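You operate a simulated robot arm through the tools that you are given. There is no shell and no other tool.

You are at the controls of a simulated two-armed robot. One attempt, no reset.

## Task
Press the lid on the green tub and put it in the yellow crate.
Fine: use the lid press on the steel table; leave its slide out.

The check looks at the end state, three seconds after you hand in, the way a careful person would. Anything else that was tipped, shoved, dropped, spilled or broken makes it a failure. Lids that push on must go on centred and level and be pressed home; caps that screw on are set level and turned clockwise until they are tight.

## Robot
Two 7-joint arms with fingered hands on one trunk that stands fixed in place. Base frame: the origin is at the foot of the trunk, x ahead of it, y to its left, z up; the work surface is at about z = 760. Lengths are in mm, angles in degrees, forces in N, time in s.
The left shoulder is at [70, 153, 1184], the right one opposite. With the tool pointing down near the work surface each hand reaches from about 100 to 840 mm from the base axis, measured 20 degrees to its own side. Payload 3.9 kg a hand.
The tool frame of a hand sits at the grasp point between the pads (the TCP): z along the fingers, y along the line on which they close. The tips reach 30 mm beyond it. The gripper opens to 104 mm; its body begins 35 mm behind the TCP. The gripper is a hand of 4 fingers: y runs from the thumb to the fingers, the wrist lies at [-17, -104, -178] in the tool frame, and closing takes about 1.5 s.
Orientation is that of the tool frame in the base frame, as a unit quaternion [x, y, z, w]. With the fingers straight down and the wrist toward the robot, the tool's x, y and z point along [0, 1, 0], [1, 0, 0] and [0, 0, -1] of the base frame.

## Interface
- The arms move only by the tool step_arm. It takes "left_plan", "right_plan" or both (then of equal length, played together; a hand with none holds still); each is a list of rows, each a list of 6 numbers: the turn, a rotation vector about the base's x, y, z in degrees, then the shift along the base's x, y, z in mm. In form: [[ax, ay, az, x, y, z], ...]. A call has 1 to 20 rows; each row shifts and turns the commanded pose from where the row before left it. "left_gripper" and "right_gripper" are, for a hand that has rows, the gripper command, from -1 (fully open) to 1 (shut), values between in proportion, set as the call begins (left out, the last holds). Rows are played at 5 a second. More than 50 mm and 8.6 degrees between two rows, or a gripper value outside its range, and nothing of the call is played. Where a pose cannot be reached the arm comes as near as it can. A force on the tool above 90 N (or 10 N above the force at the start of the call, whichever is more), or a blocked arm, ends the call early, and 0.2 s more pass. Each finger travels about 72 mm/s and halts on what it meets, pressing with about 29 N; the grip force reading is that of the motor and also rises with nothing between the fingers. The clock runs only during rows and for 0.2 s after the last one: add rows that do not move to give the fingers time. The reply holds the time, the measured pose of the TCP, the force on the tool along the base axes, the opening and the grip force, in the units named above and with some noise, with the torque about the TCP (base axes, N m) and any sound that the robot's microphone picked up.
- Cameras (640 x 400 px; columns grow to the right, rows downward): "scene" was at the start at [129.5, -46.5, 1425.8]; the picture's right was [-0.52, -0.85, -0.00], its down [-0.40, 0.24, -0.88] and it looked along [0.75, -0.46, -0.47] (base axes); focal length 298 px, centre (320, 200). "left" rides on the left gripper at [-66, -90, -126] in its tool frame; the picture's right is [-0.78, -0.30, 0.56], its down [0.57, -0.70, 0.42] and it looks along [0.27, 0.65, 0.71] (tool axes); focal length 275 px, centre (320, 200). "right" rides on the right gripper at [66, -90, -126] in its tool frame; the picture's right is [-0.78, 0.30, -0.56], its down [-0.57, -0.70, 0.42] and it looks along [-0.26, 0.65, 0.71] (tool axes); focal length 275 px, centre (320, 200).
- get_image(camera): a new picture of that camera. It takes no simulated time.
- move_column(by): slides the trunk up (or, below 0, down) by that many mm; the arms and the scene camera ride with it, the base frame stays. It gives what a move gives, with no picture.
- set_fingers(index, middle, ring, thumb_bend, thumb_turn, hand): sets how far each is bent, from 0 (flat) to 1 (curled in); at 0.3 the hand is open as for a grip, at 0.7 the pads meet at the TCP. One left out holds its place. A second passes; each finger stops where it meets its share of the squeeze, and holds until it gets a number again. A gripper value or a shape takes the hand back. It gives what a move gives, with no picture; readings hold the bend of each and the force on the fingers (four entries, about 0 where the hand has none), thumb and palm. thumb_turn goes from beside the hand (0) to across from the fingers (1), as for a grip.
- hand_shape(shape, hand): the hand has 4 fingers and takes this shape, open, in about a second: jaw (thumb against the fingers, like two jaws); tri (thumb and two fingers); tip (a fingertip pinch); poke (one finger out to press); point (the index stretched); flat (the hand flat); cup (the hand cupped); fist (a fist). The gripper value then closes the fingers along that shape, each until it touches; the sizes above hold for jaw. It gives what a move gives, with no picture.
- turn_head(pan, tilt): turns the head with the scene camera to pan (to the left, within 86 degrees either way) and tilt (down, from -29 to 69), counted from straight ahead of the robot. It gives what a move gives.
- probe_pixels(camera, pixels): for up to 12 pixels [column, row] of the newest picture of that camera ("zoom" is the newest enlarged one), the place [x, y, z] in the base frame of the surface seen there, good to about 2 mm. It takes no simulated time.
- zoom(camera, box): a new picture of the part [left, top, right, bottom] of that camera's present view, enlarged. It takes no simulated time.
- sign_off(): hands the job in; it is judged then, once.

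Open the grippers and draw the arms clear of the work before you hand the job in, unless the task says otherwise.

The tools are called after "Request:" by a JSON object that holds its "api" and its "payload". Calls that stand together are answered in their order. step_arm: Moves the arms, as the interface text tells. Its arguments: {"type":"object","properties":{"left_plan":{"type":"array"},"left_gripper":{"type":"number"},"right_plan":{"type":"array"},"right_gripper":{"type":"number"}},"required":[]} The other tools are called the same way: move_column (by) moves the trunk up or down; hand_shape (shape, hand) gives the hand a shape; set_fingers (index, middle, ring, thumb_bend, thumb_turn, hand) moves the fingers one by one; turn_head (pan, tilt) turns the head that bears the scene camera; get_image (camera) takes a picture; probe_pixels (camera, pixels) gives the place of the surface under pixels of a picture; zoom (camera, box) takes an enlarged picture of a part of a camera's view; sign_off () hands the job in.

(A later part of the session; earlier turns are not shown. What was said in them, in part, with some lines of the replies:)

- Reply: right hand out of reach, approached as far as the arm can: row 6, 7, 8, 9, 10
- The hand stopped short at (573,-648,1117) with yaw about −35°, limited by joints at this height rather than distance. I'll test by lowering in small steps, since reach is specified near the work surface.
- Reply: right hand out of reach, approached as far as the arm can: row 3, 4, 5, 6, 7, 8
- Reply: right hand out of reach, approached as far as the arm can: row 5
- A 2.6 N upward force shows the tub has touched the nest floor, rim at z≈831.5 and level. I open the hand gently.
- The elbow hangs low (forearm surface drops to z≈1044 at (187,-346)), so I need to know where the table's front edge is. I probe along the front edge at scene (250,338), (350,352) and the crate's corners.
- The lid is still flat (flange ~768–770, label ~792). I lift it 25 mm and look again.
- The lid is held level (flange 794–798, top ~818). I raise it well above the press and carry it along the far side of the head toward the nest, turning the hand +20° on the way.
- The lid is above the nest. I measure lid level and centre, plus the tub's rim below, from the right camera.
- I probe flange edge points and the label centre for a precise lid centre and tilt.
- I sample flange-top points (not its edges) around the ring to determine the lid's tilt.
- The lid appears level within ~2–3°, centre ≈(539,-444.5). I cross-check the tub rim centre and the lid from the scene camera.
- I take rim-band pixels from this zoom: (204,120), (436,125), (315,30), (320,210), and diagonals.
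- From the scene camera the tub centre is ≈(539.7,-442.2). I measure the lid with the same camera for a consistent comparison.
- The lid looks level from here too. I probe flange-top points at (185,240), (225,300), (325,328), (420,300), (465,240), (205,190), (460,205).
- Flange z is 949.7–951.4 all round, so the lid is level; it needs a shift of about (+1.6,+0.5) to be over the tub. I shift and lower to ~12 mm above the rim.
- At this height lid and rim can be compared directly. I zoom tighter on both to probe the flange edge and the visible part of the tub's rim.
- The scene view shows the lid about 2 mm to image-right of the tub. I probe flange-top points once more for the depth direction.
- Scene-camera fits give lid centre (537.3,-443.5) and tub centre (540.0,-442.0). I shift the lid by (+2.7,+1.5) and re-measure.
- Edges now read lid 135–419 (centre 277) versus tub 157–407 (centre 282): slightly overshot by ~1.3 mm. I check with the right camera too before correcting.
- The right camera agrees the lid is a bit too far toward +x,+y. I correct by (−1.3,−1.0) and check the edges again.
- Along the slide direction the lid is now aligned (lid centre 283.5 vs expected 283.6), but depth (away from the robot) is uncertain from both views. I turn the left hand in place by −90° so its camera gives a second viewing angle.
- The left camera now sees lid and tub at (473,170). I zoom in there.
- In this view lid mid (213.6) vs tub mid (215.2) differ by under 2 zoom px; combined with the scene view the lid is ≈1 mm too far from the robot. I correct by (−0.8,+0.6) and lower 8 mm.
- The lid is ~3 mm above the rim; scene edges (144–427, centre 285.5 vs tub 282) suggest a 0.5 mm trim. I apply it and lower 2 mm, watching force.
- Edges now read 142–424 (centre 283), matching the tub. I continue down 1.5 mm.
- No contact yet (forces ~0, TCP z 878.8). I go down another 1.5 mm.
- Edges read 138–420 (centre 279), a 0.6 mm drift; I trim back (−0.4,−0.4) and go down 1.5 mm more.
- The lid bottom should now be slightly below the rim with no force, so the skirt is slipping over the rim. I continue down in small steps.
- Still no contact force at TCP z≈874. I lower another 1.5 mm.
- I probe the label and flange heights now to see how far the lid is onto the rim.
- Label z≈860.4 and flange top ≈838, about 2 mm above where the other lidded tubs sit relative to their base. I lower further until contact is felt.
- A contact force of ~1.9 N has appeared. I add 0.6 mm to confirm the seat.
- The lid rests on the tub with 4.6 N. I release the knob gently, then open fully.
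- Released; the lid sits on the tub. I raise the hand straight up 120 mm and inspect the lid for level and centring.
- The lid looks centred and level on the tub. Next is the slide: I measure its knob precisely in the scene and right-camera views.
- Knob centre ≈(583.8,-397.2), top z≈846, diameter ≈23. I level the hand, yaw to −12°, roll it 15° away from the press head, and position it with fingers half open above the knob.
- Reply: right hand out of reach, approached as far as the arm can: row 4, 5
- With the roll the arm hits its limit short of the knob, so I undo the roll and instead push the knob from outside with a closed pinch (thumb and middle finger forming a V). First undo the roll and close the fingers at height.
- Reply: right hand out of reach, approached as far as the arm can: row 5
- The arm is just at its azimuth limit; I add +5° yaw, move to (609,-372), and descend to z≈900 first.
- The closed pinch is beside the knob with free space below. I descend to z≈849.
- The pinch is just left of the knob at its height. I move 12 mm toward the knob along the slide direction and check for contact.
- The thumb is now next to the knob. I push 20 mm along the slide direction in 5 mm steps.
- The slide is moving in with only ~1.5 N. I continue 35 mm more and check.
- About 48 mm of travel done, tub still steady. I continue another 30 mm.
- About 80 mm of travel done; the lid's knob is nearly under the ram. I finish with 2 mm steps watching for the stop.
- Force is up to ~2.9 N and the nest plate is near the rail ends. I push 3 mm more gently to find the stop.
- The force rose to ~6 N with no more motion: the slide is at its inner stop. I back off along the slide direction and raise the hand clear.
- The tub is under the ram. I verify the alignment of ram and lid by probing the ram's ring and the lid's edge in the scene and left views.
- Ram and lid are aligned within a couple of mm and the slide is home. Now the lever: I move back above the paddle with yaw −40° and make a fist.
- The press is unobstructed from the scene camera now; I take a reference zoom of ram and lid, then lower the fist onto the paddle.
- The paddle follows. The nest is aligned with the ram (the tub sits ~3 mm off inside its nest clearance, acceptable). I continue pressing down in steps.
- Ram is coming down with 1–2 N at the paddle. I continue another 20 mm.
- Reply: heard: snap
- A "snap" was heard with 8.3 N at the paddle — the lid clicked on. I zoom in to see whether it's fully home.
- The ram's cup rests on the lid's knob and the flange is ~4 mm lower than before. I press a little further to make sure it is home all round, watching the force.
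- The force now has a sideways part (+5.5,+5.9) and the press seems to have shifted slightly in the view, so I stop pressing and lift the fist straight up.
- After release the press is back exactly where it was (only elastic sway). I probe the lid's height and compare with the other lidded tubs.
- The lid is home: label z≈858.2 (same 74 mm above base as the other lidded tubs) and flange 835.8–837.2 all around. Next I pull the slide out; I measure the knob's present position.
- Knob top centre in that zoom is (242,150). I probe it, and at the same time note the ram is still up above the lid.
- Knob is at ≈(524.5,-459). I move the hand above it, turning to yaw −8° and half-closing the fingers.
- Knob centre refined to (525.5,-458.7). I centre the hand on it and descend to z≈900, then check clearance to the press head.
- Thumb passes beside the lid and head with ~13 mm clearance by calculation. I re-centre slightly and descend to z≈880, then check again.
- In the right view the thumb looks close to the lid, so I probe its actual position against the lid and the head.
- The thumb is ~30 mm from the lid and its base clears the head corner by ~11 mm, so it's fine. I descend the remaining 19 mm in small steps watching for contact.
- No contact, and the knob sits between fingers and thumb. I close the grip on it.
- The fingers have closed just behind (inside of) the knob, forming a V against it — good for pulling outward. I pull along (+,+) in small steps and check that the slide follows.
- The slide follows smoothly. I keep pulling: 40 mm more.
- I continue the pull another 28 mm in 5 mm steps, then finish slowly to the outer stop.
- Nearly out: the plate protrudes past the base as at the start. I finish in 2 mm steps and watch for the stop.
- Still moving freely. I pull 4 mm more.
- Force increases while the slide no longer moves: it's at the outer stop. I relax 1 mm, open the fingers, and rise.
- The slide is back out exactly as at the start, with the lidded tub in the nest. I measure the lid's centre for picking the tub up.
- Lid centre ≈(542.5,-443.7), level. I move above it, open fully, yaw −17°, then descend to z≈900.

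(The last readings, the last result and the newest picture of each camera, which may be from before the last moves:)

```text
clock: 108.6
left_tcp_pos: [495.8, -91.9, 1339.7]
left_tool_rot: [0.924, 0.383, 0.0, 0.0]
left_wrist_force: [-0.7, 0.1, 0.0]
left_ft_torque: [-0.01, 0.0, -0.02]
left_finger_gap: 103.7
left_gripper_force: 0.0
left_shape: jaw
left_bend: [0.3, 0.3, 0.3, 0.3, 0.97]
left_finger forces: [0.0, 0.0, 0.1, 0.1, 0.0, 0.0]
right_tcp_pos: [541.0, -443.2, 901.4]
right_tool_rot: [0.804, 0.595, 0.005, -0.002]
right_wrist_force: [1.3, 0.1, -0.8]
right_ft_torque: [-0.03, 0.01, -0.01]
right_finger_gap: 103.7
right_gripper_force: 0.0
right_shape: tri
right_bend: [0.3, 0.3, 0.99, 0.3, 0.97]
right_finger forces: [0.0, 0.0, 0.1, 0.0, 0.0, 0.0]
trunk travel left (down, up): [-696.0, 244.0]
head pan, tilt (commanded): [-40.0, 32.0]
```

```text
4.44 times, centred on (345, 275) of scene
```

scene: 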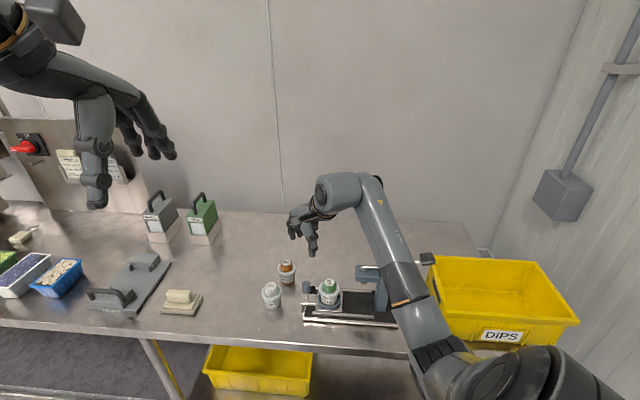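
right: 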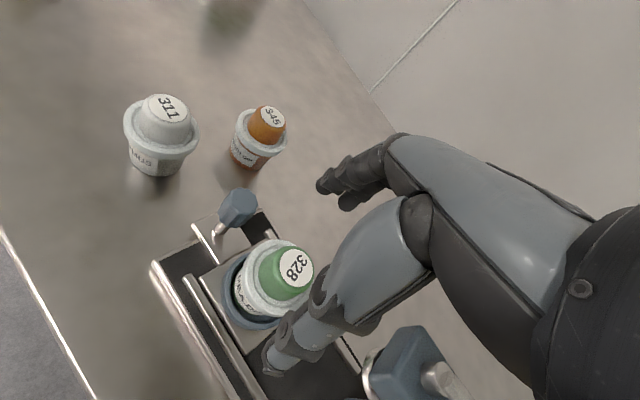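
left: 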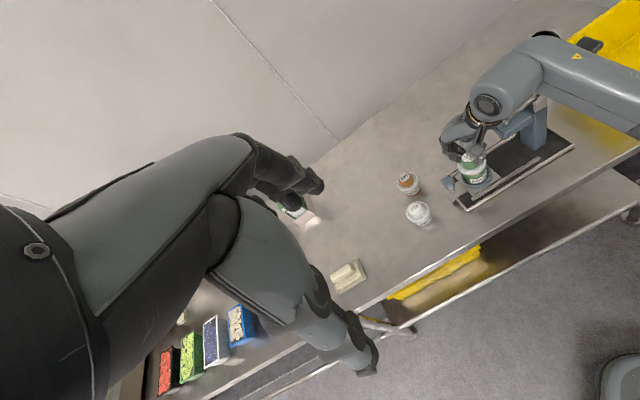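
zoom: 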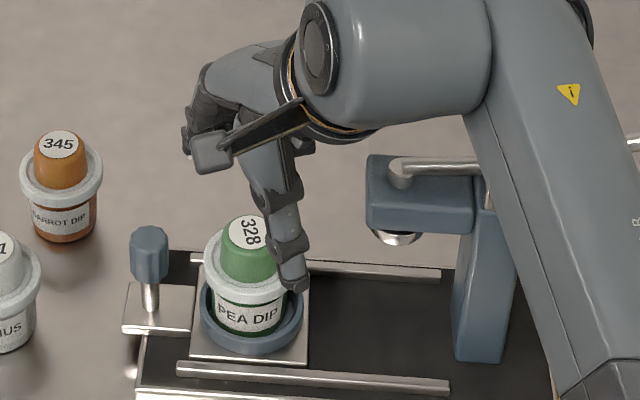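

The hand is straddling the tub from above. I descend to TCP z≈843.

Request:
{"api": "step_arm", "payload": {"right_plan": [[0, 0, 0, 1.5, -0.5, -15], [0, 0, 0, 0, 0, -15], [0, 0, 0, 0, 0, -15], [0, 0, 0, 0, 0, -13], [0, 0, 0, 0, 0, 0]]}}

Request:
{"api": "get_image", "payload": {"camera": "right"}}

Request:
{"api": "zoom", "payload": {"camera": "scene", "box": [290, 230, 400, 320]}}

```text
clock: 109.8
left_tcp_pos: [496.1, -90.9, 1339.1]
left_tool_rot: [0.924, 0.383, 0.0, 0.0]
left_wrist_force: [-0.3, 0.5, 0.5]
left_ft_torque: [0.0, 0.03, 0.03]
left_finger_gap: 103.7
left_gripper_force: 0.1
left_shape: jaw
left_bend: [0.3, 0.3, 0.3, 0.3, 0.97]
left_finger forces: [0.1, 0.0, 0.0, 0.0, 0.1, 0.0]
right_tcp_pos: [544.8, -444.9, 842.8]
right_tool_rot: [0.804, 0.595, 0.006, -0.002]
right_wrist_force: [-1.2, 0.0, 0.1]
right_ft_torque: [-0.03, -0.04, 0.0]
right_finger_gap: 103.6
right_gripper_force: 0.0
right_shape: tri
right_bend: [0.3, 0.3, 0.99, 0.3, 0.97]
right_finger forces: [0.0, 0.0, 0.0, 0.0, 0.0, 0.0]
trunk travel left (down, up): [-696.0, 244.0]
head pan, tilt (commanded): [-40.0, 32.0]
```

```text
taken
```

right: 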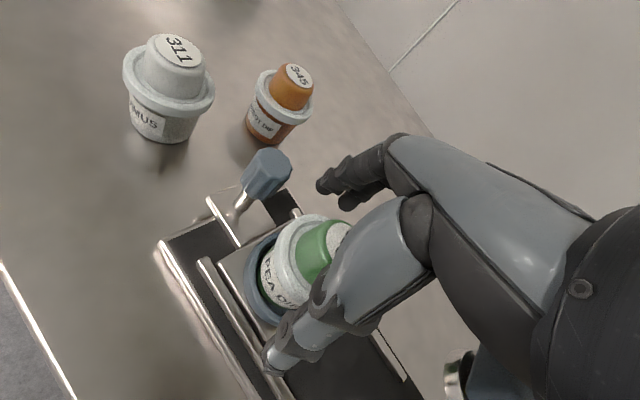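

```text
4.44 times, centred on (345, 275) of scene
```

zoom: 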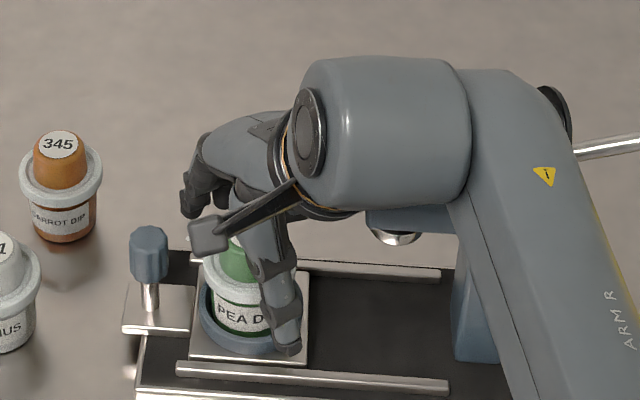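

I close the grip around the lid rim and tub body.

Request:
{"api": "step_arm", "payload": {"right_plan": [[0, 0, 0, 0, 0, 0], [0, 0, 0, 0, 0, 0], [0, 0, 0, 0, 0, 0], [0, 0, 0, 0, 0, 0], [0, 0, 0, 0, 0, 0], [0, 0, 0, 0, 0, 0], [0, 0, 0, 0, 0, 0]], "right_gripper": 0.6}}

Request:
{"api": "zoom", "payload": {"camera": "right", "box": [230, 180, 400, 360]}}

Request:
{"api": "zoom", "payload": {"camera": "scene", "box": [305, 250, 365, 310]}}

```text
clock: 111.4
left_tcp_pos: [496.2, -92.8, 1339.9]
left_tool_rot: [0.924, 0.383, 0.0, 0.0]
left_wrist_force: [-0.1, -0.3, 0.3]
left_ft_torque: [-0.01, 0.04, 0.01]
left_finger_gap: 103.8
left_gripper_force: 0.1
left_shape: jaw
left_bend: [0.3, 0.3, 0.3, 0.3, 0.97]
left_finger forces: [0.1, 0.1, 0.1, 0.0, 0.0, 0.0]
right_tcp_pos: [544.6, -444.9, 842.9]
right_tool_rot: [0.804, 0.595, 0.005, -0.002]
right_wrist_force: [0.4, -0.1, -0.7]
right_ft_torque: [0.01, 0.03, 0.0]
right_finger_gap: 44.7
right_gripper_force: 28.8
right_shape: tri
right_bend: [0.74, 0.5, 1.0, 0.72, 1.0]
right_finger forces: [15.5, 12.0, 0.0, 0.1, 25.2, 0.0]
trunk travel left (down, up): [-696.0, 244.0]
head pan, tilt (commanded): [-40.0, 32.0]
```

```text
2.22 times, centred on (315, 270) of right
```

zoom: 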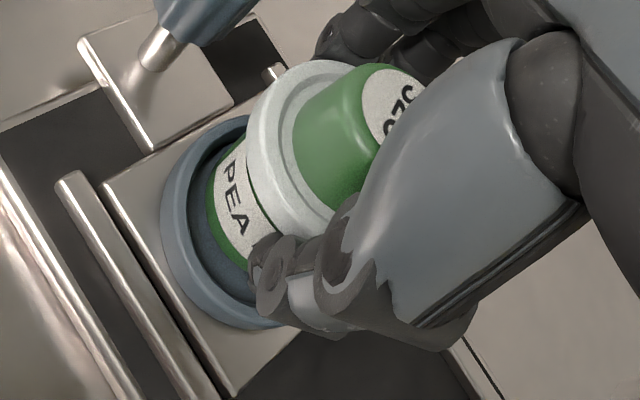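

```text
6.67 times, centred on (335, 280) of scene
```

zoom: 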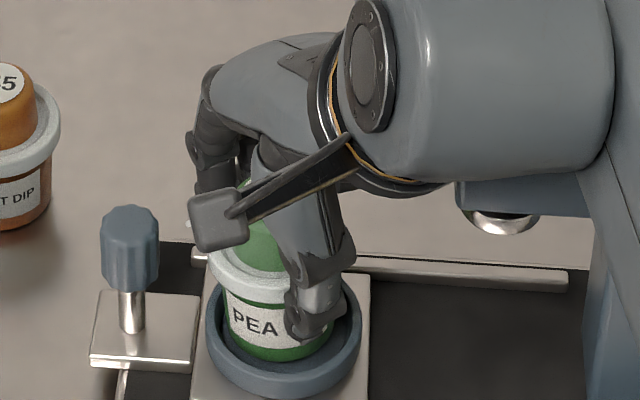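

Grip is balanced (15.5+12 vs 25 N). I check the lid is still level in the grip before lifting.

Request:
{"api": "zoom", "payload": {"camera": "right", "box": [230, 180, 400, 360]}}

Request:
{"api": "probe_pixels", "payload": {"camera": "zoom", "pixels": [[258, 140], [265, 110], [285, 82], [320, 68], [262, 170], [275, 195], [300, 215], [375, 110], [365, 90], [395, 85], [275, 150], [340, 72]]}}

```text
2.22 times, centred on (315, 270) of right
```

zoom: 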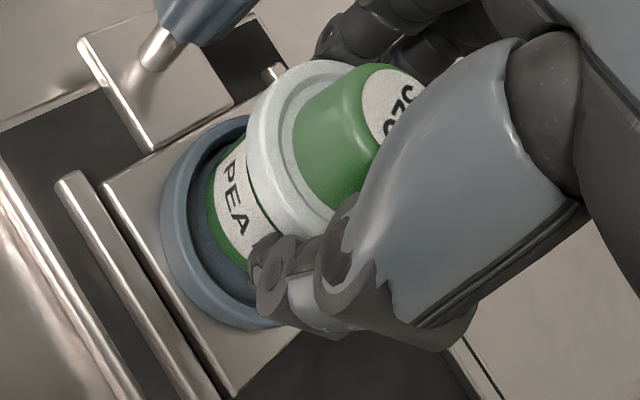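

```text
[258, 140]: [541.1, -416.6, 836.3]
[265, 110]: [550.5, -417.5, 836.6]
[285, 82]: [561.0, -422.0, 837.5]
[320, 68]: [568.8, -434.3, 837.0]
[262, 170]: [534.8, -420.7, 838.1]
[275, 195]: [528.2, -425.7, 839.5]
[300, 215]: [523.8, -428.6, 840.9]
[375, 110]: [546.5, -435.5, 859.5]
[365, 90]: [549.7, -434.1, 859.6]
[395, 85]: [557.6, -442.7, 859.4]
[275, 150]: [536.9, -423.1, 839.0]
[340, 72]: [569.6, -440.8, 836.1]
```

The tub rose about 2–4 mm in the grip (fingertips are hooking under the lid rim), slightly tilted but secure. I lift slowly 40 mm and check that lid and tub stay together.

Request:
{"api": "step_arm", "payload": {"right_plan": [[0, 0, 0, 0, 0, 5], [0, 0, 0, 0, 0, 8], [0, 0, 0, 0, 0, 12], [0, 0, 0, 0, 0, 15], [0, 0, 0, 0, 0, 0]]}}

Request:
{"api": "zoom", "payload": {"camera": "right", "box": [230, 180, 400, 360]}}

Request:
{"api": "zoom", "payload": {"camera": "scene", "box": [305, 230, 375, 310]}}

Request:
{"api": "zoom", "payload": {"camera": "left", "box": [430, 110, 530, 200]}}

```text
clock: 112.6
left_tcp_pos: [496.2, -92.2, 1338.8]
left_tool_rot: [0.924, 0.383, 0.0, 0.0]
left_wrist_force: [0.2, 0.4, -0.3]
left_ft_torque: [-0.01, 0.03, 0.01]
left_finger_gap: 103.8
left_gripper_force: 0.1
left_shape: jaw
left_bend: [0.3, 0.3, 0.3, 0.3, 0.97]
left_finger forces: [0.0, 0.0, 0.0, 0.0, 0.0, 0.0]
right_tcp_pos: [543.4, -442.9, 884.3]
right_tool_rot: [0.804, 0.595, 0.005, -0.002]
right_wrist_force: [0.3, 0.1, -1.3]
right_ft_torque: [0.03, -0.04, 0.01]
right_finger_gap: 44.6
right_gripper_force: 29.1
right_shape: tri
right_bend: [0.74, 0.5, 1.0, 0.72, 1.0]
right_finger forces: [15.6, 12.1, 0.1, 0.0, 25.2, 0.0]
trunk travel left (down, up): [-696.0, 244.0]
head pan, tilt (commanded): [-40.0, 32.0]
```

```text
2.22 times, centred on (315, 270) of right
```

zoom: 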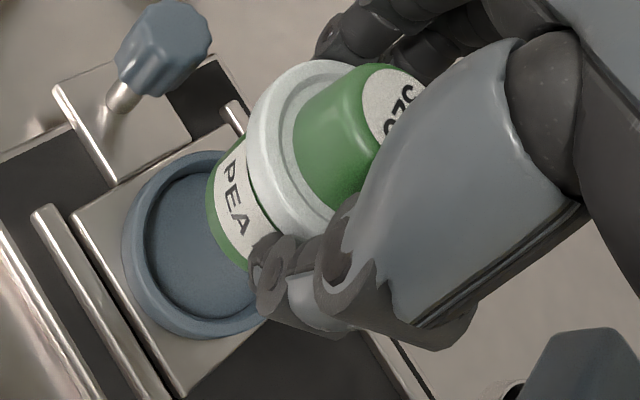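

```text
5.00 times, centred on (340, 270) of scene
```

zoom: 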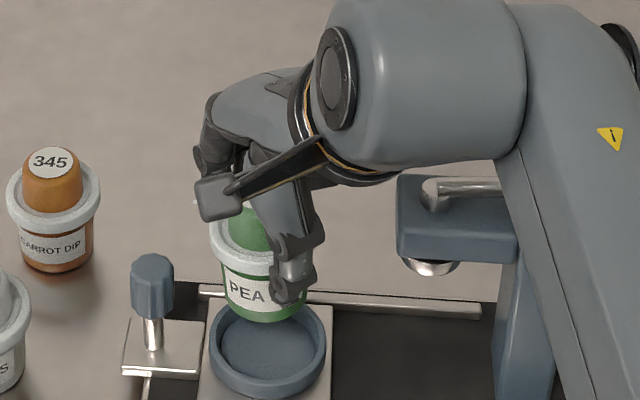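

```text
4.44 times, centred on (480, 155) of left
```

zoom: 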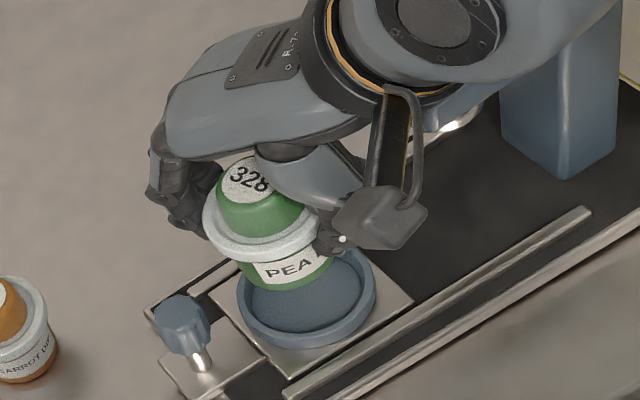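

Tub and lid come up together, securely held. I raise the trunk 60 mm (lifting everything) and then raise the hand to clear the lever.

Request:
{"api": "move_column", "payload": {"by": 60}}

Request:
{"api": "step_arm", "payload": {"right_plan": [[0, 0, 0, 0, 0, 25], [0, 0, 0, 0, 0, 30], [0, 0, 0, 0, 0, 30], [0, 0, 0, 0, 0, 30], [0, 0, 0, 0, 0, 0]]}}

Request:
{"api": "turn_head", "payload": {"pan": -58, "tilt": 42}}

Request:
{"api": "get_image", "payload": {"camera": "scene"}}

```text
clock: 113.6
left_tcp_pos: [497.3, -91.9, 1400.1]
left_tool_rot: [0.924, 0.383, 0.0, 0.0]
left_wrist_force: [-0.4, -0.3, 0.7]
left_ft_torque: [0.02, 0.04, 0.0]
left_finger_gap: 104.1
left_gripper_force: 0.1
left_shape: jaw
left_bend: [0.3, 0.3, 0.3, 0.3, 0.97]
left_finger forces: [0.1, 0.0, 0.1, 0.0, 0.1, 0.1]
right_tcp_pos: [544.3, -443.5, 944.0]
right_tool_rot: [0.803, 0.596, 0.005, -0.002]
right_wrist_force: [0.0, 0.3, -1.4]
right_ft_torque: [-0.02, 0.03, -0.05]
right_finger_gap: 44.5
right_gripper_force: 29.4
right_shape: tri
right_bend: [0.74, 0.5, 1.0, 0.72, 1.0]
right_finger forces: [15.7, 12.1, 0.0, 0.1, 25.2, 0.0]
trunk travel left (down, up): [-756.0, 184.0]
head pan, tilt (commanded): [-40.0, 32.0]
```

```text
clock: 114.8
left_tcp_pos: [497.5, -91.9, 1398.7]
left_tool_rot: [0.924, 0.382, 0.0, 0.0]
left_wrist_force: [0.6, -0.3, -1.6]
left_ft_torque: [-0.01, 0.0, 0.03]
left_finger_gap: 103.5
left_gripper_force: 0.1
left_shape: jaw
left_bend: [0.3, 0.3, 0.3, 0.3, 0.97]
left_finger forces: [0.1, 0.0, 0.1, 0.1, 0.1, 0.1]
right_tcp_pos: [543.7, -442.7, 1058.4]
right_tool_rot: [0.804, 0.595, 0.006, -0.003]
right_wrist_force: [-0.5, 0.3, -0.9]
right_ft_torque: [0.0, -0.02, 0.04]
right_finger_gap: 44.3
right_gripper_force: 28.7
right_shape: tri
right_bend: [0.74, 0.5, 1.0, 0.72, 1.0]
right_finger forces: [15.7, 12.3, 0.0, 0.0, 25.2, 0.0]
trunk travel left (down, up): [-756.0, 184.0]
head pan, tilt (commanded): [-40.0, 32.0]
```

```text
clock: 115.6
left_tcp_pos: [496.8, -92.4, 1398.3]
left_tool_rot: [0.924, 0.383, 0.0, 0.0]
left_wrist_force: [-0.9, 0.6, -1.3]
left_ft_torque: [0.0, 0.03, 0.02]
left_finger_gap: 103.6
left_gripper_force: 0.0
left_shape: jaw
left_bend: [0.3, 0.3, 0.3, 0.3, 0.97]
left_finger forces: [0.1, 0.0, 0.0, 0.0, 0.0, 0.1]
right_tcp_pos: [543.9, -443.1, 1057.1]
right_tool_rot: [0.803, 0.595, 0.005, -0.002]
right_wrist_force: [-0.2, 0.5, -0.6]
right_ft_torque: [0.02, 0.0, 0.0]
right_finger_gap: 44.4
right_gripper_force: 29.0
right_shape: tri
right_bend: [0.74, 0.5, 1.0, 0.72, 1.0]
right_finger forces: [15.7, 12.3, 0.0, 0.0, 25.1, 0.0]
trunk travel left (down, up): [-756.0, 184.0]
head pan, tilt (commanded): [-58.0, 42.0]
```

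```text
taken
```

scene: 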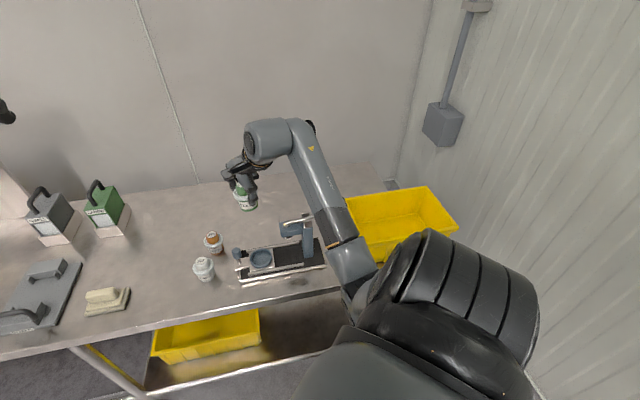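

I carry the tub at z≈1058 (its bottom ≈1000, above the lever) over to the middle of the DIPS crate near (235,-755).

Request:
{"api": "step_arm", "payload": {"right_plan": [[0, 0, -2.5, -14, -14, 5], [0, 0, -2.5, -28, -28.4, 5], [0, 0, -2.5, -28, -28.4, 0], [0, 0, -2.5, -28, -28.4, 0], [0, 0, -2.5, -28, -28.4, 0], [0, 0, -2.5, -28, -28.4, 0], [0, 0, -2.5, -28, -28.4, 0], [0, 0, -2.5, -28, -28.4, 0], [0, 0, -2.5, -28, -28.4, 0], [0, 0, -2.5, -28, -28.4, 0], [0, 0, -2.5, -28, -28.4, 0], [0, 0, 0, -15, -14, 0], [0, 0, 0, 0, 0, 0]]}}

Request:
{"api": "get_image", "payload": {"camera": "scene"}}

Request:
{"api": "get_image", "payload": {"camera": "right"}}

```text
clock: 118.4
left_tcp_pos: [496.3, -92.5, 1399.4]
left_tool_rot: [0.924, 0.382, 0.0, -0.001]
left_wrist_force: [-0.7, -0.1, -0.5]
left_ft_torque: [-0.01, -0.02, 0.01]
left_finger_gap: 103.6
left_gripper_force: 0.2
left_shape: jaw
left_bend: [0.3, 0.3, 0.3, 0.3, 0.97]
left_finger forces: [0.0, 0.1, 0.0, 0.1, 0.0, 0.0]
right_tcp_pos: [233.8, -757.1, 1072.1]
right_tool_rot: [0.922, 0.387, 0.005, 0.0]
right_wrist_force: [0.2, -0.1, -1.3]
right_ft_torque: [0.04, -0.01, -0.03]
right_finger_gap: 44.6
right_gripper_force: 29.5
right_shape: tri
right_bend: [0.74, 0.5, 1.0, 0.72, 1.0]
right_finger forces: [15.9, 12.7, 0.1, 0.1, 24.9, 0.1]
trunk travel left (down, up): [-756.0, 184.0]
head pan, tilt (commanded): [-58.0, 42.0]
```

```text
taken
```

scene: 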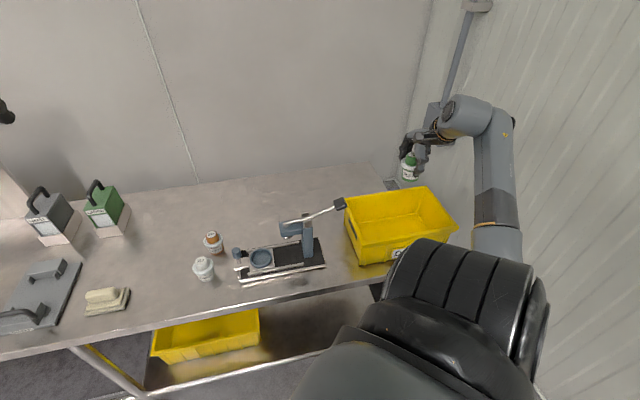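

```text
taken
```

right: 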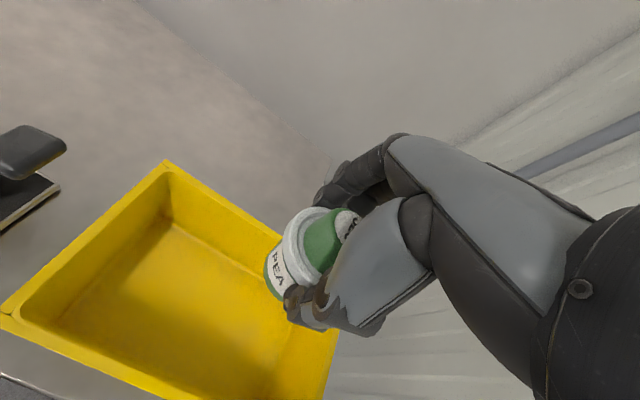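

Now I probe the crate's floor and rim from the right camera: floor (150,300), (200,330), corners (166,165), (10,310).

Request:
{"api": "probe_pixels", "payload": {"camera": "right", "pixels": [[166, 163], [8, 312], [330, 345], [280, 240], [170, 230], [200, 300], [120, 310], [240, 350], [290, 300], [60, 320], [180, 380], [250, 290]]}}

Request:
{"api": "probe_pixels", "payload": {"camera": "scene", "pixels": [[345, 200], [428, 188], [458, 228], [362, 263], [390, 240], [410, 225], [400, 215], [430, 220], [375, 220], [355, 225], [420, 245], [440, 235]]}}

```text
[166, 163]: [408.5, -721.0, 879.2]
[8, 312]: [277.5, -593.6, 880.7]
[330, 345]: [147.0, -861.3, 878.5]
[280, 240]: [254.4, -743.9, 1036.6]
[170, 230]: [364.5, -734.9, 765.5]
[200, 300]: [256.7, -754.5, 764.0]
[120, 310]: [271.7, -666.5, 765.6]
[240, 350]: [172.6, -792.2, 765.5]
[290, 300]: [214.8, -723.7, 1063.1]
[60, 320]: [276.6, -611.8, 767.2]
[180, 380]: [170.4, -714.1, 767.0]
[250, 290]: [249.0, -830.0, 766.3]
```

```text
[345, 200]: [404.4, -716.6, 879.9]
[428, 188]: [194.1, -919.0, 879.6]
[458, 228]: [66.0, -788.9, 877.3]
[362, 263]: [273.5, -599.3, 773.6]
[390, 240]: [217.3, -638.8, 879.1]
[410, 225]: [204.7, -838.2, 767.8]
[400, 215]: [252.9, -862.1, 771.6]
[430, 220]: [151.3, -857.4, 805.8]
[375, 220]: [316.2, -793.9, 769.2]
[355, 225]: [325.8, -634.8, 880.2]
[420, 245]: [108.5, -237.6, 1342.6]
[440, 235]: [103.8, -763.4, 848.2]
```

Crate centre ≈(236.5,-755.7), floor z≈766, rim 880; the tub is right above it. I lower to ~20 mm above the floor.

Request:
{"api": "step_arm", "payload": {"right_plan": [[0, 0, 0, 1, 0.5, -20], [0, 0, 0, 0, 0, -30], [0, 0, 0, 0, 0, -30], [0, 0, 0, 0, 0, -30], [0, 0, 0, 0, 0, -30], [0, 0, 0, 0, 0, -30], [0, 0, 0, 0, 0, -25], [0, 0, 0, 0, 0, 0]]}}

Request:
{"api": "get_image", "payload": {"camera": "scene"}}

Request:
{"api": "get_image", "payload": {"camera": "right"}}

```text
clock: 120.2
left_tcp_pos: [496.8, -92.1, 1399.1]
left_tool_rot: [0.924, 0.383, 0.0, 0.0]
left_wrist_force: [0.7, 0.0, 0.0]
left_ft_torque: [0.02, 0.0, 0.03]
left_finger_gap: 103.3
left_gripper_force: 0.1
left_shape: jaw
left_bend: [0.3, 0.3, 0.3, 0.3, 0.97]
left_finger forces: [0.1, 0.1, 0.0, 0.0, 0.0, 0.0]
right_tcp_pos: [236.0, -755.9, 873.5]
right_tool_rot: [0.922, 0.388, 0.005, -0.001]
right_wrist_force: [0.0, -0.1, -1.3]
right_ft_torque: [0.01, 0.03, 0.04]
right_finger_gap: 44.0
right_gripper_force: 28.6
right_shape: tri
right_bend: [0.74, 0.5, 1.0, 0.73, 1.0]
right_finger forces: [16.0, 12.9, 0.1, 0.1, 24.8, 0.1]
trunk travel left (down, up): [-756.0, 184.0]
head pan, tilt (commanded): [-58.0, 42.0]
```

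```text
taken
```

scene: 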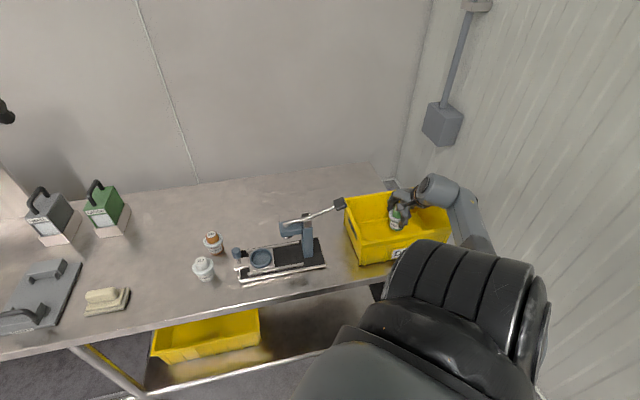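

```text
taken
```

right: 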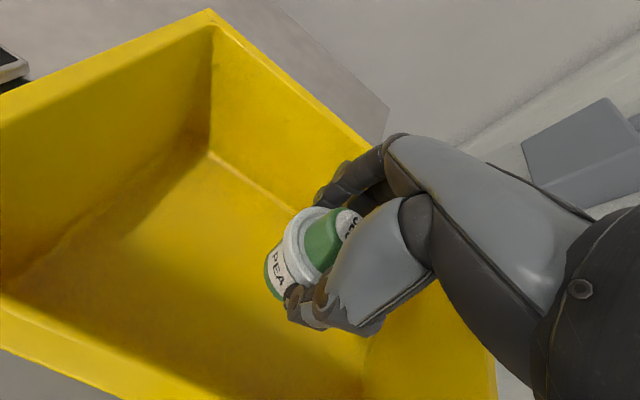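

The tub is inside the crate with no contact. I lower 38 mm more, then feel for the floor.

Request:
{"api": "step_arm", "payload": {"right_plan": [[0, 0, 0, 0, 0, -12], [0, 0, 0, 0, 0, -12], [0, 0, 0, 0, 0, -10], [0, 0, 0, 0, 0, -5], [0, 0, 0, 0, 0, 0]]}}

Request:
{"api": "get_image", "payload": {"camera": "right"}}

Request:
{"api": "zoom", "payload": {"camera": "scene", "box": [330, 160, 480, 280]}}

```text
clock: 121.4
left_tcp_pos: [497.4, -92.7, 1398.7]
left_tool_rot: [0.924, 0.382, 0.001, 0.0]
left_wrist_force: [0.6, -0.1, -0.1]
left_ft_torque: [0.01, -0.02, -0.03]
left_finger_gap: 103.6
left_gripper_force: 0.1
left_shape: jaw
left_bend: [0.3, 0.3, 0.3, 0.3, 0.97]
left_finger forces: [0.0, 0.1, 0.0, 0.1, 0.0, 0.1]
right_tcp_pos: [236.0, -756.5, 834.7]
right_tool_rot: [0.922, 0.388, 0.005, 0.0]
right_wrist_force: [-0.3, -0.4, -1.1]
right_ft_torque: [0.0, -0.02, 0.01]
right_finger_gap: 44.1
right_gripper_force: 29.1
right_shape: tri
right_bend: [0.74, 0.5, 1.0, 0.73, 1.0]
right_finger forces: [15.9, 12.9, 0.0, 0.1, 24.8, 0.0]
trunk travel left (down, up): [-756.0, 184.0]
head pan, tilt (commanded): [-58.0, 42.0]
```

```text
taken
```

right: 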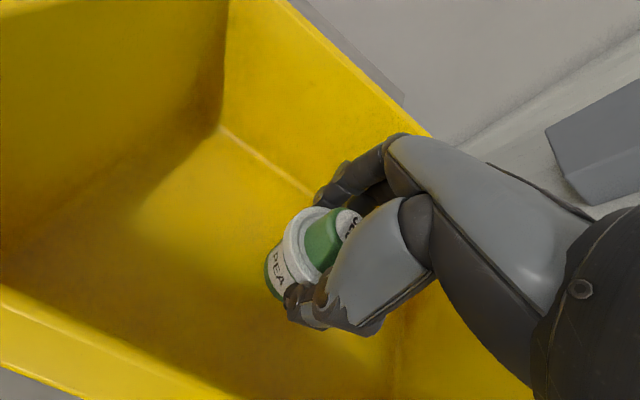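

```text
3.33 times, centred on (405, 220) of scene
```

zoom: 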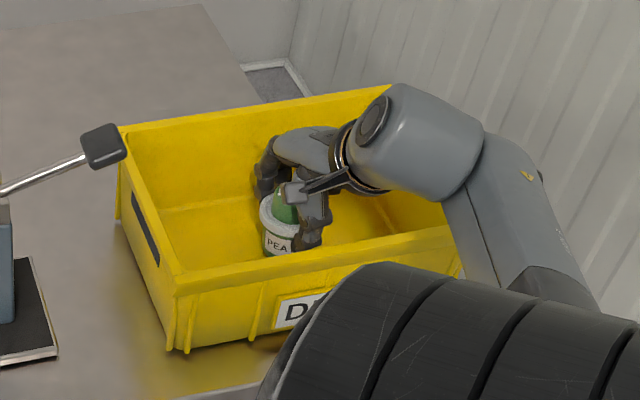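

Clear so far. I lower in 2 mm steps toward the floor (contact expected near TCP z≈821).

Request:
{"api": "step_arm", "payload": {"right_plan": [[0, 0, 0, 0, 0, -3], [0, 0, 0, 0, 0, -3], [0, 0, 0, 0, 0, -2], [0, 0, 0, 0, 0, -2], [0, 0, 0, 0, 0, 0]]}}

```text
clock: 122.6
left_tcp_pos: [497.2, -91.6, 1398.3]
left_tool_rot: [0.924, 0.383, 0.0, 0.0]
left_wrist_force: [0.1, 0.7, 0.2]
left_ft_torque: [0.0, -0.02, -0.03]
left_finger_gap: 103.7
left_gripper_force: 0.1
left_shape: jaw
left_bend: [0.3, 0.3, 0.3, 0.3, 0.97]
left_finger forces: [0.0, 0.0, 0.0, 0.0, 0.0, 0.1]
right_tcp_pos: [235.2, -756.0, 824.9]
right_tool_rot: [0.922, 0.388, 0.004, -0.002]
right_wrist_force: [0.4, -0.6, -0.5]
right_ft_torque: [0.01, 0.02, 0.02]
right_finger_gap: 43.9
right_gripper_force: 29.3
right_shape: tri
right_bend: [0.74, 0.5, 1.0, 0.73, 1.0]
right_finger forces: [16.0, 13.0, 0.0, 0.0, 24.7, 0.0]
trunk travel left (down, up): [-756.0, 184.0]
head pan, tilt (commanded): [-58.0, 42.0]
```

Request:
{"api": "step_arm", "payload": {"right_plan": [[0, 0, 0, 0, 0, -1], [0, 0, 0, 0, 0, -1], [0, 0, 0, 0, 0, -1], [0, 0, 0, 0, 0, 0]]}}

```text
clock: 123.6
left_tcp_pos: [497.7, -91.4, 1398.3]
left_tool_rot: [0.924, 0.383, 0.0, 0.0]
left_wrist_force: [0.3, 1.1, 0.0]
left_ft_torque: [0.01, 0.0, 0.0]
left_finger_gap: 103.8
left_gripper_force: 0.0
left_shape: jaw
left_bend: [0.3, 0.3, 0.3, 0.3, 0.97]
left_finger forces: [0.0, 0.0, 0.0, 0.1, 0.0, 0.1]
right_tcp_pos: [236.6, -755.5, 821.7]
right_tool_rot: [0.922, 0.387, 0.005, 0.001]
right_wrist_force: [-0.3, 0.1, 0.1]
right_ft_torque: [0.01, -0.02, 0.01]
right_finger_gap: 44.1
right_gripper_force: 29.2
right_shape: tri
right_bend: [0.74, 0.5, 1.0, 0.73, 1.0]
right_finger forces: [15.8, 13.0, 0.0, 0.0, 24.9, 0.0]
trunk travel left (down, up): [-756.0, 184.0]
head pan, tilt (commanded): [-58.0, 42.0]
```

The hanging weight (−1.2 N) has gone to ~0, so the tub's edge is touching. I lower 1 mm more and check.

Request:
{"api": "step_arm", "payload": {"right_plan": [[0, 0, 0, 0, 0, -0.7], [0, 0, 0, 0, 0, -0.7], [0, 0, 0, 0, 0, 0]]}}

```text
clock: 124.4
left_tcp_pos: [497.4, -91.5, 1399.3]
left_tool_rot: [0.924, 0.383, 0.0, 0.0]
left_wrist_force: [0.2, 1.0, 0.7]
left_ft_torque: [0.0, 0.0, 0.0]
left_finger_gap: 103.6
left_gripper_force: 0.1
left_shape: jaw
left_bend: [0.3, 0.3, 0.3, 0.3, 0.97]
left_finger forces: [0.1, 0.0, 0.1, 0.1, 0.0, 0.0]
right_tcp_pos: [235.2, -755.0, 821.6]
right_tool_rot: [0.922, 0.388, 0.006, 0.0]
right_wrist_force: [0.9, -1.1, 4.4]
right_ft_torque: [-0.07, -0.12, 0.04]
right_finger_gap: 44.0
right_gripper_force: 29.2
right_shape: tri
right_bend: [0.74, 0.5, 1.0, 0.73, 1.0]
right_finger forces: [15.6, 12.6, 0.0, 0.1, 24.7, 0.0]
trunk travel left (down, up): [-756.0, 184.0]
head pan, tilt (commanded): [-58.0, 42.0]
```

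The tub stands on the crate floor (4.4 N). I open the fingers moderately to release it.

Request:
{"api": "step_arm", "payload": {"right_plan": [[0, 0, 0, 0, 0, 0.5], [0, 0, 0, 0, 0, 0], [0, 0, 0, 0, 0, 0], [0, 0, 0, 0, 0, 0]], "right_gripper": -0.3}}

Request:
{"api": "step_arm", "payload": {"right_plan": [[0, 0, 0, 0, 0, 0], [0, 0, 0, 0, 0, 0], [0, 0, 0, 0, 0, 0]], "right_gripper": -0.7}}

Request:
{"api": "get_image", "payload": {"camera": "right"}}

Request:
{"api": "zoom", "payload": {"camera": "scene", "box": [350, 180, 450, 270]}}

```text
clock: 125.4
left_tcp_pos: [497.2, -91.7, 1398.2]
left_tool_rot: [0.924, 0.383, 0.0, 0.0]
left_wrist_force: [0.2, -0.2, -0.1]
left_ft_torque: [-0.01, -0.02, 0.0]
left_finger_gap: 103.8
left_gripper_force: 0.0
left_shape: jaw
left_bend: [0.3, 0.3, 0.3, 0.3, 0.97]
left_finger forces: [0.0, 0.1, 0.1, 0.0, 0.0, 0.0]
right_tcp_pos: [235.9, -755.6, 820.5]
right_tool_rot: [0.922, 0.387, 0.006, -0.001]
right_wrist_force: [-0.1, -0.2, -0.4]
right_ft_torque: [0.01, -0.02, -0.05]
right_finger_gap: 67.2
right_gripper_force: 0.0
right_shape: tri
right_bend: [0.73, 0.39, 0.99, 0.6, 0.99]
right_finger forces: [0.1, 0.0, 0.0, 0.0, 0.0, 0.0]
trunk travel left (down, up): [-756.0, 184.0]
head pan, tilt (commanded): [-58.0, 42.0]
```

```text
clock: 126.2
left_tcp_pos: [496.4, -91.8, 1398.7]
left_tool_rot: [0.924, 0.382, 0.0, 0.0]
left_wrist_force: [-0.3, 0.1, -1.4]
left_ft_torque: [0.03, -0.04, 0.0]
left_finger_gap: 103.8
left_gripper_force: 0.1
left_shape: jaw
left_bend: [0.3, 0.3, 0.3, 0.3, 0.97]
left_finger forces: [0.0, 0.1, 0.1, 0.0, 0.1, 0.1]
right_tcp_pos: [235.5, -755.6, 819.9]
right_tool_rot: [0.922, 0.388, 0.005, 0.0]
right_wrist_force: [0.4, 1.1, -0.2]
right_ft_torque: [-0.02, -0.01, -0.04]
right_finger_gap: 88.1
right_gripper_force: 0.1
right_shape: tri
right_bend: [0.27, 0.33, 0.99, 0.41, 0.98]
right_finger forces: [0.0, 0.0, 0.0, 0.1, 0.1, 0.1]
trunk travel left (down, up): [-756.0, 184.0]
head pan, tilt (commanded): [-58.0, 42.0]
```

```text
taken
```

right: 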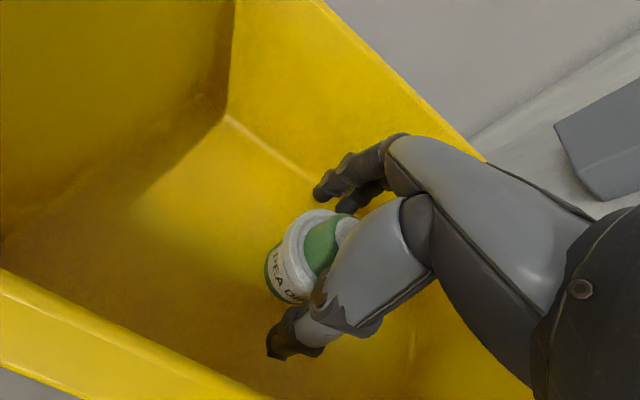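

```text
4.44 times, centred on (400, 225) of scene
```

zoom: 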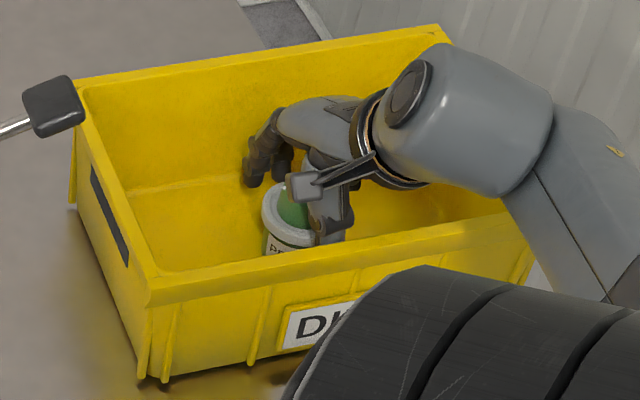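

The tub stands free in the crate. I raise the hand straight up out of the crate.

Request:
{"api": "step_arm", "payload": {"right_plan": [[0, 0, 0, 0, 0, 10], [0, 0, 0, 0, 0, 20], [0, 0, 0, 0, 0, 30], [0, 0, 0, 0, 0, 35], [0, 0, 0, 0, 0, 35], [0, 0, 0, 0, 0, 35], [0, 0, 0, 0, 0, 35], [0, 0, 0, 0, 0, 35], [0, 0, 0, 0, 0, 0]]}}

Request:
{"api": "get_image", "payload": {"camera": "right"}}

Request:
{"api": "zoom", "payload": {"camera": "scene", "box": [330, 170, 470, 280]}}

```text
clock: 128.2
left_tcp_pos: [496.6, -92.9, 1400.0]
left_tool_rot: [0.924, 0.382, 0.0, 0.0]
left_wrist_force: [0.1, 0.2, 0.1]
left_ft_torque: [0.01, 0.03, 0.02]
left_finger_gap: 103.9
left_gripper_force: 0.1
left_shape: jaw
left_bend: [0.3, 0.3, 0.3, 0.3, 0.97]
left_finger forces: [0.0, 0.0, 0.0, 0.0, 0.0, 0.0]
right_tcp_pos: [235.9, -756.4, 1058.7]
right_tool_rot: [0.922, 0.388, 0.006, 0.0]
right_wrist_force: [0.6, 0.6, -0.2]
right_ft_torque: [-0.03, -0.02, 0.03]
right_finger_gap: 88.5
right_gripper_force: 0.0
right_shape: tri
right_bend: [0.27, 0.33, 0.99, 0.41, 0.98]
right_finger forces: [0.0, 0.1, 0.1, 0.0, 0.0, 0.0]
trunk travel left (down, up): [-756.0, 184.0]
head pan, tilt (commanded): [-58.0, 42.0]
```

```text
taken
```

right: 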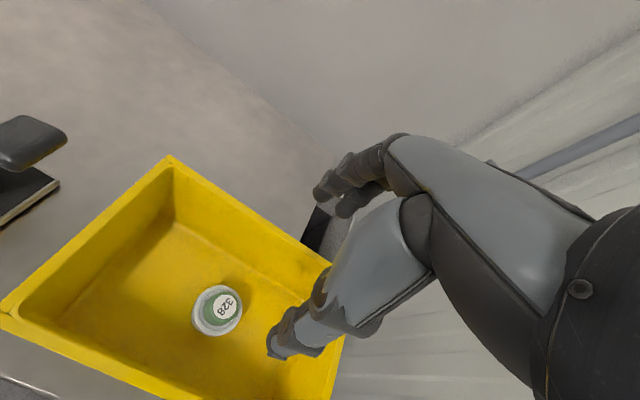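

```text
3.64 times, centred on (400, 225) of scene
```

zoom: 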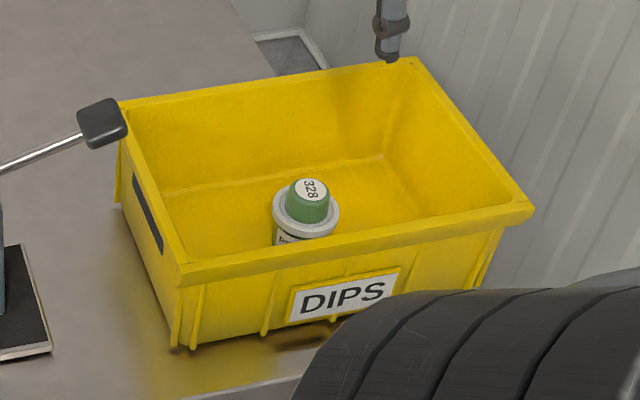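

The lidded tub stands upright in the DIPS crate. I verify the lid is still fully on by probing its heights.

Request:
{"api": "zoom", "payload": {"camera": "scene", "box": [380, 210, 430, 250]}}

Request:
{"api": "probe_pixels", "payload": {"camera": "zoom", "pixels": [[270, 115], [300, 115], [285, 135], [180, 185], [190, 215], [220, 235], [260, 245], [300, 240], [340, 220], [355, 190], [190, 160], [320, 160]]}}

Request:
{"api": "zoom", "payload": {"camera": "right", "box": [180, 275, 255, 345]}}

Request:
{"api": "probe_pixels", "payload": {"camera": "zoom", "pixels": [[380, 170], [350, 175], [410, 165], [200, 200], [210, 260], [260, 310], [320, 330], [240, 120], [310, 75], [380, 80], [400, 250], [380, 200]]}}

```text
10.00 times, centred on (405, 230) of scene
```

zoom: 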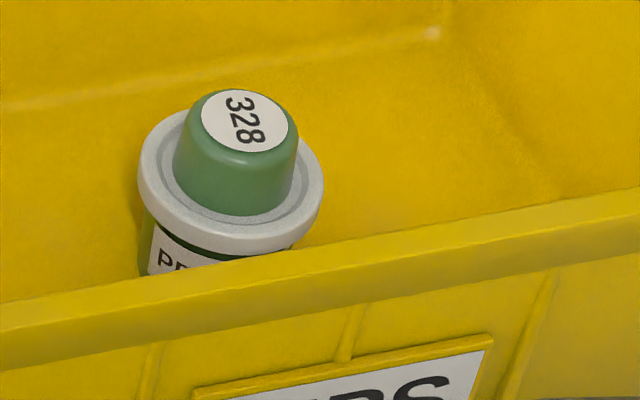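

```text
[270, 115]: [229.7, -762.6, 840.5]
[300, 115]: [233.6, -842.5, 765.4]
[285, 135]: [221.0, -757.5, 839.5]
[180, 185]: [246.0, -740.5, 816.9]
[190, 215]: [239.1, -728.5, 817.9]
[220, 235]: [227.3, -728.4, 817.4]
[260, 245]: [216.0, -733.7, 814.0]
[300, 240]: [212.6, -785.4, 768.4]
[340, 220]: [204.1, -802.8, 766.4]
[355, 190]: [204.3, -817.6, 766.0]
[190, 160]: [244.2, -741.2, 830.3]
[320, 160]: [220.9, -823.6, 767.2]
```

```text
5.71 times, centred on (218, 310) of right
```

zoom: 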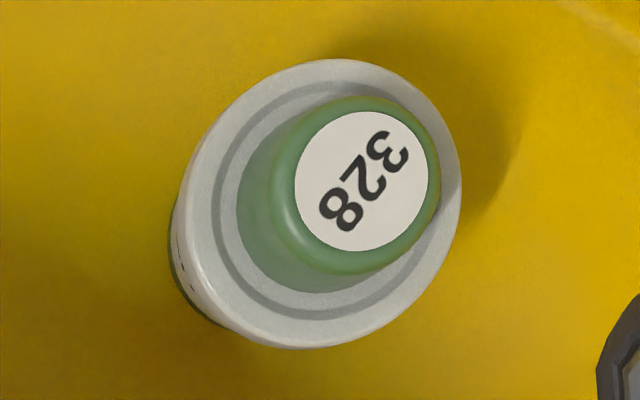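

```text
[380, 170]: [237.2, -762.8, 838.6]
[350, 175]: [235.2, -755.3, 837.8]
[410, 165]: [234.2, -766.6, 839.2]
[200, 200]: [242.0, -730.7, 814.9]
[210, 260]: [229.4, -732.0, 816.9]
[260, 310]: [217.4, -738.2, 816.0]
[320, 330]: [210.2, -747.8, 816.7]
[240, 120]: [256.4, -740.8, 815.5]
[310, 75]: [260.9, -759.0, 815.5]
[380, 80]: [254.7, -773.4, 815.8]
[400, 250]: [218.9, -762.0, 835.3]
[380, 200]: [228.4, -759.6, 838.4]
```

Lid top ≈839 over a floor of 766 (same 73–74 mm), flange level at 815–817: the lid is home. I open the hand fully and withdraw the right arm up and back, clear of the work.

Request:
{"api": "step_arm", "payload": {"right_plan": [[0, 0, 0, 0, 0, 30], [0, 0, 0, 0, 0, 30], [0, 0, 4, 10, 25, 15], [0, 0, 4, 13, 32, 15], [0, 0, 4, 13, 32, 15], [0, 0, 4, 13, 32, 15], [0, 0, 4, 13, 32, 15], [0, 0, 4, 13, 32, 10], [0, 0, 4, 13, 32, 0], [0, 0, 4, 13, 32, 0], [0, 0, 0, 0, 0, 0]], "right_gripper": -1}}

Request:
{"api": "hand_shape", "payload": {"hand": "right", "shape": "jaw"}}

Request:
{"api": "get_image", "payload": {"camera": "scene"}}

Request:
{"api": "get_image", "payload": {"camera": "right"}}

Request:
{"api": "get_image", "payload": {"camera": "left"}}

```text
clock: 130.6
left_tcp_pos: [497.0, -92.0, 1399.2]
left_tool_rot: [0.924, 0.383, -0.001, -0.001]
left_wrist_force: [-0.7, 0.0, -1.0]
left_ft_torque: [0.04, 0.0, 0.0]
left_finger_gap: 103.5
left_gripper_force: 0.2
left_shape: jaw
left_bend: [0.3, 0.3, 0.3, 0.3, 0.97]
left_finger forces: [0.0, 0.1, 0.0, 0.0, 0.0, 0.0]
right_tcp_pos: [337.5, -503.9, 1201.3]
right_tool_rot: [0.779, 0.627, 0.005, -0.001]
right_wrist_force: [0.1, -0.2, -0.4]
right_ft_torque: [-0.04, -0.01, 0.02]
right_finger_gap: 103.9
right_gripper_force: 0.0
right_shape: tri
right_bend: [0.3, 0.3, 0.99, 0.3, 0.97]
right_finger forces: [0.0, 0.1, 0.1, 0.1, 0.0, 0.1]
trunk travel left (down, up): [-756.0, 184.0]
head pan, tilt (commanded): [-58.0, 42.0]
```

```text
clock: 131.5
left_tcp_pos: [497.2, -93.0, 1399.9]
left_tool_rot: [0.924, 0.383, 0.0, 0.0]
left_wrist_force: [0.2, 0.4, -0.3]
left_ft_torque: [-0.03, 0.02, 0.02]
left_finger_gap: 103.7
left_gripper_force: 0.1
left_shape: jaw
left_bend: [0.3, 0.3, 0.3, 0.3, 0.97]
left_finger forces: [0.1, 0.0, 0.1, 0.0, 0.1, 0.0]
right_tcp_pos: [336.5, -504.8, 1201.7]
right_tool_rot: [0.779, 0.627, 0.005, -0.002]
right_wrist_force: [1.1, -0.3, -0.8]
right_ft_torque: [0.01, 0.02, 0.01]
right_finger_gap: 103.6
right_gripper_force: 0.0
right_shape: jaw
right_bend: [0.3, 0.3, 0.3, 0.3, 0.97]
right_finger forces: [0.0, 0.0, 0.1, 0.0, 0.1, 0.0]
trunk travel left (down, up): [-756.0, 184.0]
head pan, tilt (commanded): [-58.0, 42.0]
```

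```text
taken
```

scene: 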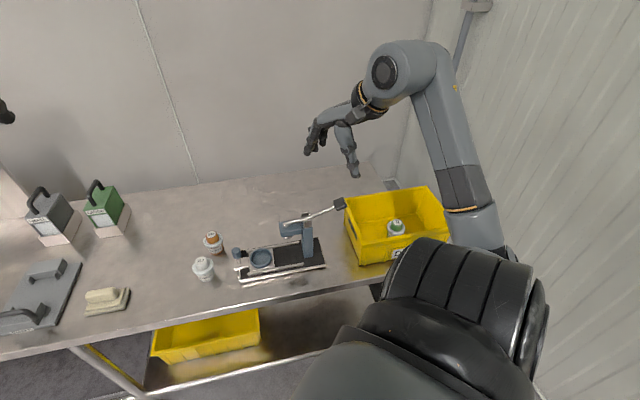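

```text
taken
```

right: 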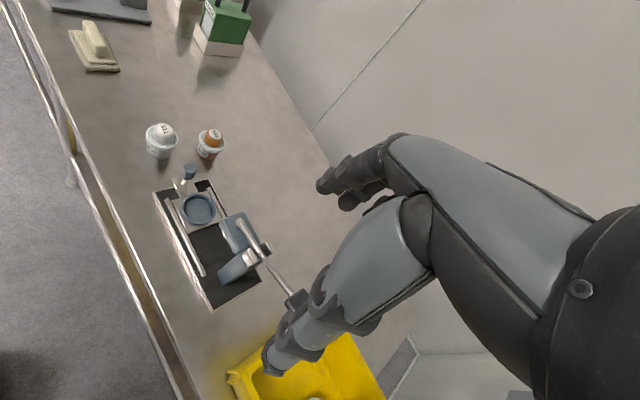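

```text
taken
```

left: 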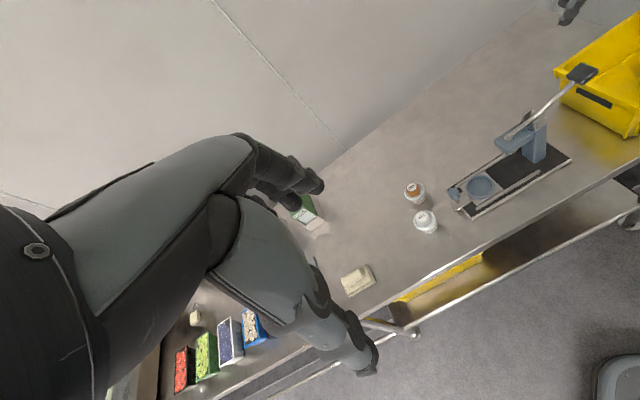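

Everything looks in place. I do a last check of the slide knob, nest and press base positions against the start values.

Request:
{"api": "zoom", "payload": {"camera": "right", "box": [150, 150, 280, 320]}}

Request:
{"api": "zoom", "payload": {"camera": "scene", "box": [180, 190, 350, 300]}}

Request:
{"api": "probe_pixels", "payload": {"camera": "scene", "pixels": [[236, 250], [261, 258], [241, 282], [325, 263], [212, 236], [203, 262], [339, 203], [346, 198]]}}

```text
2.35 times, centred on (215, 235) of right
```

zoom: 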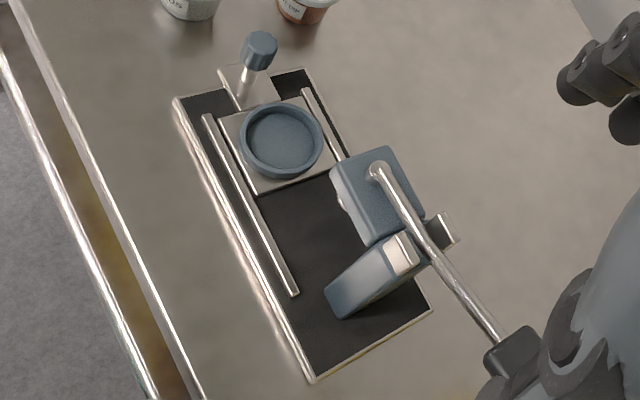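

```text
3.64 times, centred on (265, 245) of scene
```

zoom: 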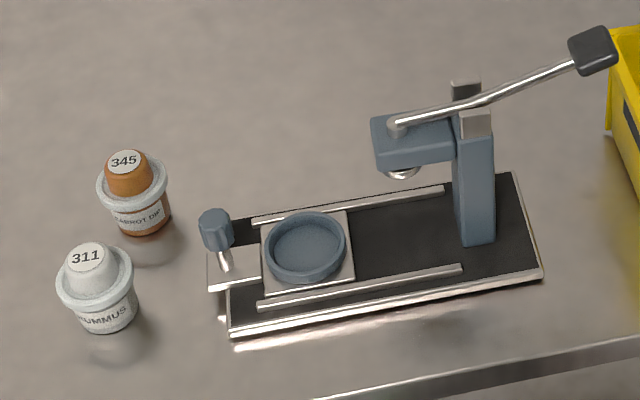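

```text
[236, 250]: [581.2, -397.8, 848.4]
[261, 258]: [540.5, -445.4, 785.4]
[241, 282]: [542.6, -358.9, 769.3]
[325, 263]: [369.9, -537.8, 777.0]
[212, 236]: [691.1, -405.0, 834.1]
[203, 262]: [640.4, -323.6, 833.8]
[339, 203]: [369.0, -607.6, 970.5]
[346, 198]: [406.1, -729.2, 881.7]
```

The slide is out (knob at (581,-398), nest at (540,-445)), the press, lever, other tubs and crate are where they were, the lidded tub stands in the DIPS crate, and both hands are open and clear. I hand the job in.

Request:
{"api": "sign_off", "payload": {}}

```text
The job is handed in.
```

The green pea dip tub now has its lid pressed on and is standing upright in the yellow DIPS crate.

- **Lid:** I pressed it on with the lid press and heard a snap. It sits level, with its top about 73–74 mm above the tub's base, the same as the other lidded tubs.
- **Press:** The slide is back out where it started and the lever has sprung back up. The press base is unmoved.
- **Everything else:** The press, the other two tubs and the crate all measured within a few millimetres of where they began. Both hands are open and clear of the work.

There were two yellow crates. I used the one labelled DIPS on the table, not the unlabelled one on the shelf below.
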